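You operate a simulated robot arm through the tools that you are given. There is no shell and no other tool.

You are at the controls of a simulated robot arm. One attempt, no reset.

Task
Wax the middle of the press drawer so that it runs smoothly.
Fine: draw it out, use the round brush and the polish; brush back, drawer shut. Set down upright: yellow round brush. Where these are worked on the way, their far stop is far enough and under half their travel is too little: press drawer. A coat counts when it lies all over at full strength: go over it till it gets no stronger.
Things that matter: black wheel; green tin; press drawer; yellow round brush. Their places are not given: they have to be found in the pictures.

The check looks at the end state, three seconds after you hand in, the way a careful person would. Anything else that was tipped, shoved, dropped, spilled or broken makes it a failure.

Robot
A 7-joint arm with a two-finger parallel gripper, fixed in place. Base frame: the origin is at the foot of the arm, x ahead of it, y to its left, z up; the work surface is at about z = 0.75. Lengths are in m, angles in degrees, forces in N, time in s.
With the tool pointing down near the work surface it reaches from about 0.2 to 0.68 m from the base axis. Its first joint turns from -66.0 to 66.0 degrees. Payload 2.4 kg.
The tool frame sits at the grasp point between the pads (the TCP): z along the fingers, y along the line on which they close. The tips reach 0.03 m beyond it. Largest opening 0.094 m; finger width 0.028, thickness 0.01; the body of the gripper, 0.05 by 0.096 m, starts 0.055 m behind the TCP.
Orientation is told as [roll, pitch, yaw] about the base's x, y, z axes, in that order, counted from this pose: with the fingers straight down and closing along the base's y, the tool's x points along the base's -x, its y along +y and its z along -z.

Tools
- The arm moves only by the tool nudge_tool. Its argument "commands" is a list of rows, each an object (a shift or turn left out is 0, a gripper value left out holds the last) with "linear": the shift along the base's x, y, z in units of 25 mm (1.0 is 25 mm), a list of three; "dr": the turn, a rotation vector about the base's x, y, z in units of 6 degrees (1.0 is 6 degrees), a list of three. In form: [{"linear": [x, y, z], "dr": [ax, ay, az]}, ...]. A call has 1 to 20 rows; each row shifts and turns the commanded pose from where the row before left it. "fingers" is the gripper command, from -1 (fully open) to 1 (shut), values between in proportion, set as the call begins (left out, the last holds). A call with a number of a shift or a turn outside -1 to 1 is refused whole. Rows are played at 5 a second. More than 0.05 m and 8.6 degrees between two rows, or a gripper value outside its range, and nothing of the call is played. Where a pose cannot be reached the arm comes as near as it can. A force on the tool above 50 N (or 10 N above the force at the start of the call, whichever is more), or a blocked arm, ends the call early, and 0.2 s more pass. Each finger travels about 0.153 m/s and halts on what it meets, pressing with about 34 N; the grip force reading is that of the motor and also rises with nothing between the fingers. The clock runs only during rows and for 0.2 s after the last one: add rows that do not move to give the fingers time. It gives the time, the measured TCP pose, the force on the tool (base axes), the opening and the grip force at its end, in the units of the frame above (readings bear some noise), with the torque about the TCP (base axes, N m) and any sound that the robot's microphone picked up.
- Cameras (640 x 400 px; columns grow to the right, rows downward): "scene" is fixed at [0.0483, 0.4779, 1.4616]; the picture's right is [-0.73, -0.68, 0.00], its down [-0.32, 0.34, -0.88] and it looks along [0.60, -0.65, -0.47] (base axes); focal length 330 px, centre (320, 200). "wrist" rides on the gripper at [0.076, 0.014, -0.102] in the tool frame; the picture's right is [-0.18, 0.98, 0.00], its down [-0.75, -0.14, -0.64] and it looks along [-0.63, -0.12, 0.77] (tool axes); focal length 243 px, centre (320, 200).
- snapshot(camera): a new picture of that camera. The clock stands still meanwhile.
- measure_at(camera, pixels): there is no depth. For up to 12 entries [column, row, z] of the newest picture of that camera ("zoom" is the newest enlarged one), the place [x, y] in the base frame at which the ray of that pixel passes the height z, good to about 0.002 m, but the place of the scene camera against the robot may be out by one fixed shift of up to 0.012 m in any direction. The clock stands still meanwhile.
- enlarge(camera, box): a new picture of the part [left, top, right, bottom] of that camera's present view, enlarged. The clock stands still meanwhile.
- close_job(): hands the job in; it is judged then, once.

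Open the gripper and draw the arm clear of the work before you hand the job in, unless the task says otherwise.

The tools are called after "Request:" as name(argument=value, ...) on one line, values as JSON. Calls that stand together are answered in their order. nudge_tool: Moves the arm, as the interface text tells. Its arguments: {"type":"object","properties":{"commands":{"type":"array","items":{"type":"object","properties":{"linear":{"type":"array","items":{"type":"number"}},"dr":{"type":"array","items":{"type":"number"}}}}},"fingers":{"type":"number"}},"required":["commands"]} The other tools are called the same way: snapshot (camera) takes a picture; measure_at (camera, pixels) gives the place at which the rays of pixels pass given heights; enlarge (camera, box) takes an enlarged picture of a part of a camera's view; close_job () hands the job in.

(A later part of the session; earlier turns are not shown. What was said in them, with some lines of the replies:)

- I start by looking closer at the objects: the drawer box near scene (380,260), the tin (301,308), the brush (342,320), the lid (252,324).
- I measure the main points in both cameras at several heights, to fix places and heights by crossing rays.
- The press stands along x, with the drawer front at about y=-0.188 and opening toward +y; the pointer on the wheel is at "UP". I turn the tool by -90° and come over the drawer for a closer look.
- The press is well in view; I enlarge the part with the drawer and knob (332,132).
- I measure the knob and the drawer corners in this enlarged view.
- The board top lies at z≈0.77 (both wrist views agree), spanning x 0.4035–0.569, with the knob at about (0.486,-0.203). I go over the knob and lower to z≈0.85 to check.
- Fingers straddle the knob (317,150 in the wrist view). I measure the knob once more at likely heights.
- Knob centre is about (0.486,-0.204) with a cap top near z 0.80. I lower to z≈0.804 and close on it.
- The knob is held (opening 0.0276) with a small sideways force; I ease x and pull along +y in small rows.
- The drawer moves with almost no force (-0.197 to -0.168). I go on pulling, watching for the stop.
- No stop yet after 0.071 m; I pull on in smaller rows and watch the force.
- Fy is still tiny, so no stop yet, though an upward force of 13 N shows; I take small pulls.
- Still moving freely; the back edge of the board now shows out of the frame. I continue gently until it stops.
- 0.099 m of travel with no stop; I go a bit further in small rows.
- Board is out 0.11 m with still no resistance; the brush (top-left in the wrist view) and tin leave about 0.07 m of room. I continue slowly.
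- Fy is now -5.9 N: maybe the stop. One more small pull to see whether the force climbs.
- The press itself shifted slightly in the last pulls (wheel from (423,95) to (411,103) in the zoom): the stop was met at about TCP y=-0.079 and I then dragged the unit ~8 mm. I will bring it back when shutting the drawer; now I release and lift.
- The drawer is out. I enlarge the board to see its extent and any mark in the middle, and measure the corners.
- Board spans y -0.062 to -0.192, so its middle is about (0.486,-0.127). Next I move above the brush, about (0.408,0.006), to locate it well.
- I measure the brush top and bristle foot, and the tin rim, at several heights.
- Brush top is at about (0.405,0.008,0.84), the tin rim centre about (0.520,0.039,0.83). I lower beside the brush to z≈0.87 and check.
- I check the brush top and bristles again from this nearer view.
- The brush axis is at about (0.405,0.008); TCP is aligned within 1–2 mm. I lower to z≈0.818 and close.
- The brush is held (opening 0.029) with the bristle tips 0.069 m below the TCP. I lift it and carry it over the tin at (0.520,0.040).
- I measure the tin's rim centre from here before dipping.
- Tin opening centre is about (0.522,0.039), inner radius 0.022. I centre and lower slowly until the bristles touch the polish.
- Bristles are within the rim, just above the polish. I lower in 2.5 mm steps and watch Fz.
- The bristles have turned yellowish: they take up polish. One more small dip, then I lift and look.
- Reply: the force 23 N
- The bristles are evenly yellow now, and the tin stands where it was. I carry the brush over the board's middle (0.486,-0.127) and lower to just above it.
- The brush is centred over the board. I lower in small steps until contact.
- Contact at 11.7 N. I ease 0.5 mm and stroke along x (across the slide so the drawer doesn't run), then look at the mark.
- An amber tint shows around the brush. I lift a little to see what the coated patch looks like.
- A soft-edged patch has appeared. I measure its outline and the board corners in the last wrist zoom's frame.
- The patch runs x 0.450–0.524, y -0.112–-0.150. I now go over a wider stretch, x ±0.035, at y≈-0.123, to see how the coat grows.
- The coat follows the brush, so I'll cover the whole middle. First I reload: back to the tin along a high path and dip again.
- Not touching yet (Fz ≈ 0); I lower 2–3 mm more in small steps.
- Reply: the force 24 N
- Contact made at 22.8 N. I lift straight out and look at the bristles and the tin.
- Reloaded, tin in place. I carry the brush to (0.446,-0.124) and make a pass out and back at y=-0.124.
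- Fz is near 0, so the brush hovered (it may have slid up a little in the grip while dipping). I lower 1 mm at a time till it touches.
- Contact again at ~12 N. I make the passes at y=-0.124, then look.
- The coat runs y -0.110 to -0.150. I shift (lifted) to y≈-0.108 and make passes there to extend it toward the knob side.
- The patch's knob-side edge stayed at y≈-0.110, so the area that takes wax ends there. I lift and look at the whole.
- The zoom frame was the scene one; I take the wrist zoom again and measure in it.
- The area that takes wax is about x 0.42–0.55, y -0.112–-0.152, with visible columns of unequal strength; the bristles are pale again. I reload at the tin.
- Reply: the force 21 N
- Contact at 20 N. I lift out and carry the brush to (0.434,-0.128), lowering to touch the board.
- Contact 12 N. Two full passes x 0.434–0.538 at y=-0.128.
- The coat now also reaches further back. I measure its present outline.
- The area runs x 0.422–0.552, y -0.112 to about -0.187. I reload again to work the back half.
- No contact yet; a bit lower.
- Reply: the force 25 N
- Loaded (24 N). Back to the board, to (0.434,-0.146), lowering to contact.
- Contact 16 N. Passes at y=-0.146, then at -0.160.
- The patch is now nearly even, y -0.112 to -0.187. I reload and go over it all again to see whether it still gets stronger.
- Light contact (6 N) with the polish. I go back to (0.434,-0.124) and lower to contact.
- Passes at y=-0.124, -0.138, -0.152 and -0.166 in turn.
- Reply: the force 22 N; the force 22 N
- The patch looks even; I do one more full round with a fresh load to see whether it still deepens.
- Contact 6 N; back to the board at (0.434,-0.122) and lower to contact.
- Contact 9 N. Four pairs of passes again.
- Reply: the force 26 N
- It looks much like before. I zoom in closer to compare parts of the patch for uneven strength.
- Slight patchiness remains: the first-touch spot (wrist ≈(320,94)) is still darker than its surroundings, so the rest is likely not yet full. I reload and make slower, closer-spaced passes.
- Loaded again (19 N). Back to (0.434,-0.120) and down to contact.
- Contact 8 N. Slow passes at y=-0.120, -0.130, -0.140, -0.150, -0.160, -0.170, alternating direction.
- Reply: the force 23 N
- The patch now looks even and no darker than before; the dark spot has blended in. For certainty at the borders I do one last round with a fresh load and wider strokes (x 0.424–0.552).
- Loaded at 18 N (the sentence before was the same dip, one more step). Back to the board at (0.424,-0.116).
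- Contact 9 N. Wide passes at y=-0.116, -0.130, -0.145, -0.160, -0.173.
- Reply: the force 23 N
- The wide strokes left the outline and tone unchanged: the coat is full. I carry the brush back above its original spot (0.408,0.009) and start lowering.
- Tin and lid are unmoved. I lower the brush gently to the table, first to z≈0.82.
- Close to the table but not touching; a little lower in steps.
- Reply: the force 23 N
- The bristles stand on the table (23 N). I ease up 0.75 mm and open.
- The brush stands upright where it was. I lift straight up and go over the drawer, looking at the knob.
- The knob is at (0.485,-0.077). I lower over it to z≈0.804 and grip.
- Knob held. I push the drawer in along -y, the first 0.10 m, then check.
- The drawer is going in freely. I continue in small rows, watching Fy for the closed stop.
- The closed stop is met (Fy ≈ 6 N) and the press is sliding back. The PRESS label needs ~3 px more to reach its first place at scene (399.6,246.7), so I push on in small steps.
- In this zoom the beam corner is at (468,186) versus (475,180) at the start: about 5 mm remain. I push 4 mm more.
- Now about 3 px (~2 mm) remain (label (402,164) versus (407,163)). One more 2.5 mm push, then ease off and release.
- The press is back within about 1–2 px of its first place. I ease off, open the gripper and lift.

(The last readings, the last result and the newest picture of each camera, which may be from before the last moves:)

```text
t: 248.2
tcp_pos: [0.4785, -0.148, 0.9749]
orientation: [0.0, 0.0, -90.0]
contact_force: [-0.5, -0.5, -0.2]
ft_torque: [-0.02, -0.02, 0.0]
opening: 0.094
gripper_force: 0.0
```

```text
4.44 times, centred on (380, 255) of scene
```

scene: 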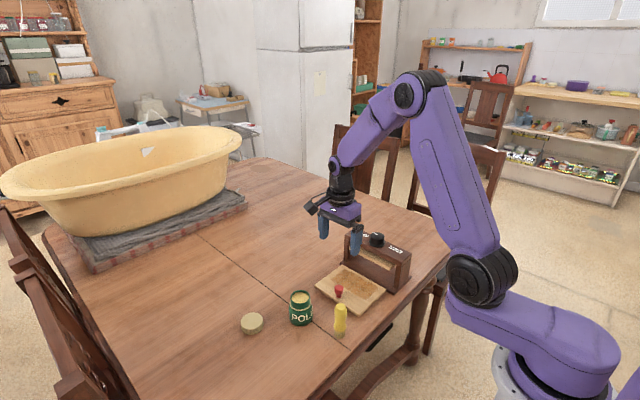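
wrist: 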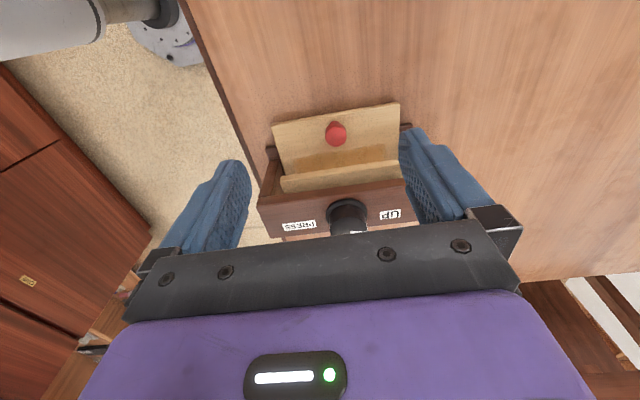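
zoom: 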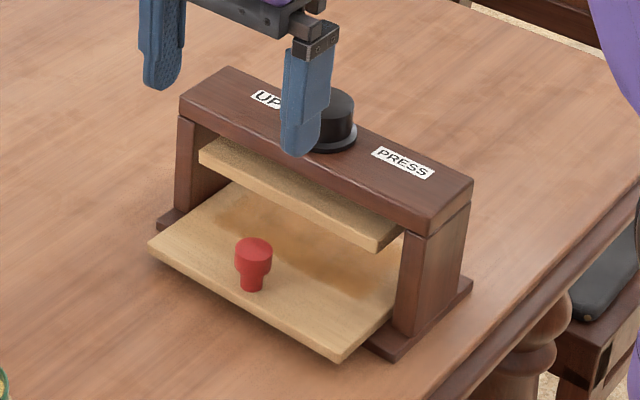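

The press and drawer match the starting picture to within about 1 px (beam corner (473,180) versus (475,180)). I draw the arm up and away and check everything once more.

Request:
nudge_tool(commands=[{"linear": [-0.3, 0.4, 1]}, {"linear": [-0.3, 0.4, 1]}, {"linear": [-0.3, 0.4, 1]}, {"linear": [-0.3, 0.4, 1]}, {"linear": [-0.3, 0.4, 1]}, {"linear": [-0.3, 0.4, 1]}, {"linear": [-0.3, 0.4, 1]}, {"linear": [-0.3, 0.4, 1]}, {}, {}])

Request:
snapshot(camera="scene")

Request:
enlarge(camera="scene", box=[320, 210, 440, 300])

Request:
enlarge(camera="scene", box=[230, 270, 370, 360])

Request:
snapshot(camera="wrist")

```text
t: 250.4
tcp_pos: [0.417, -0.0702, 1.1746]
orientation: [0.0, 0.0, -89.9]
contact_force: [-0.1, 0.1, 0.8]
ft_torque: [-0.01, -0.03, 0.01]
opening: 0.0942
gripper_force: 0.0
```

```text
taken
```

scene: 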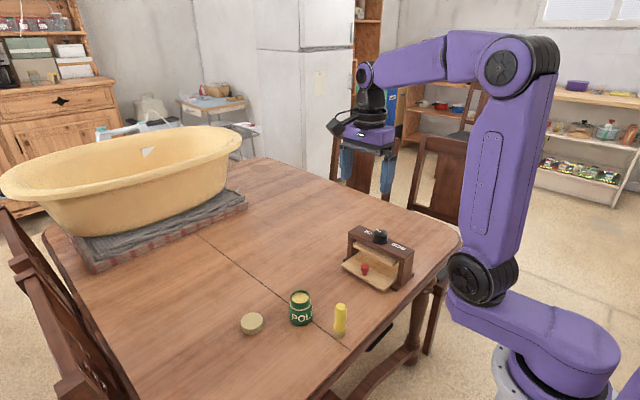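

```text
4.44 times, centred on (380, 255) of scene
```

zoom: 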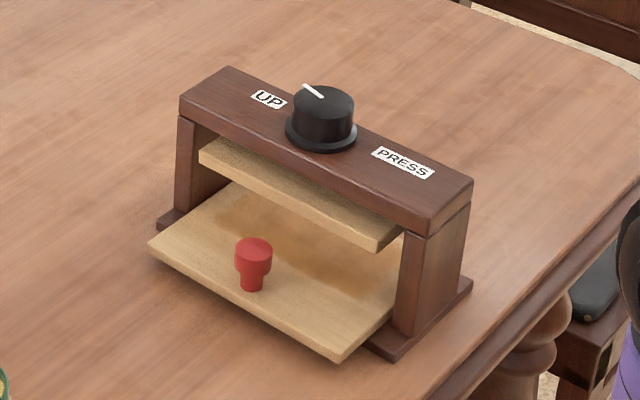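

```text
4.44 times, centred on (300, 315) of scene
```

zoom: 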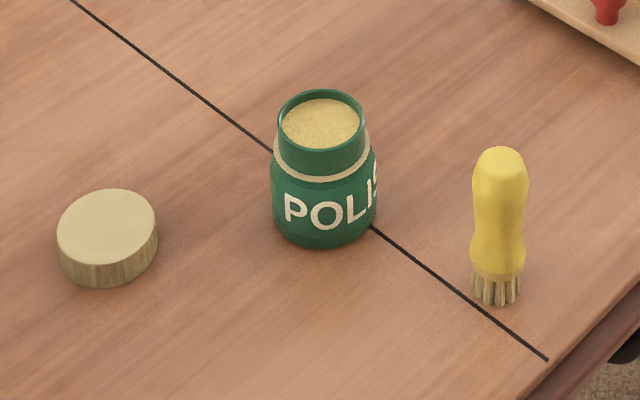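

```text
taken
```

wrist: 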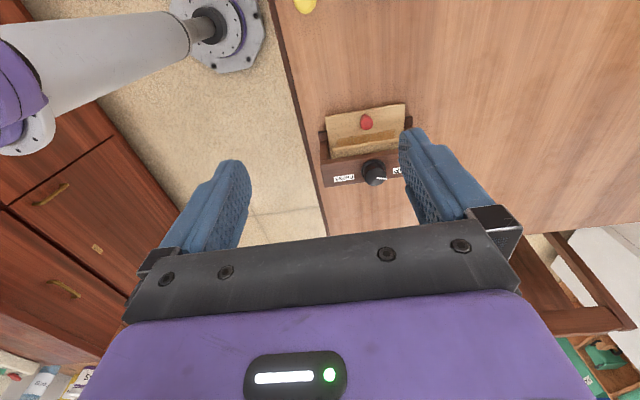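

The press, wheel (pointer at UP), tin and lid stand as at the start. The brush is upright at its place, the drawer is shut with the even coat visible, and the arm is clear with the gripper open. I hand the job in.

Request:
close_job()

```text
The job is handed in.
```

The middle of the press drawer is waxed, the brush is back standing upright, the drawer is shut, and I handed the job in. I don't have the check's result.

- **Coat:** The area that takes wax measured about 13 cm by 7.5 cm, starting just behind the red knob. I went over it with seven loads of polish. The last, wider round made it neither larger nor stronger. I judged full strength by eye from the pictures.
- **Drawer:** I drew it out to its far stop, about 12 cm of travel. I pulled slightly past the stop and dragged the whole press about 8 mm. When I shut the drawer I pushed the press back, and it now sits within about 1 mm of where it started.
- **Brush:** It stands about 2–4 mm from its original spot.
- **Everything else:** The tin and its lid are where they were. The wheel pointer is still at UP and I never touched the wheel. The gripper is open and the arm is clear of the table.
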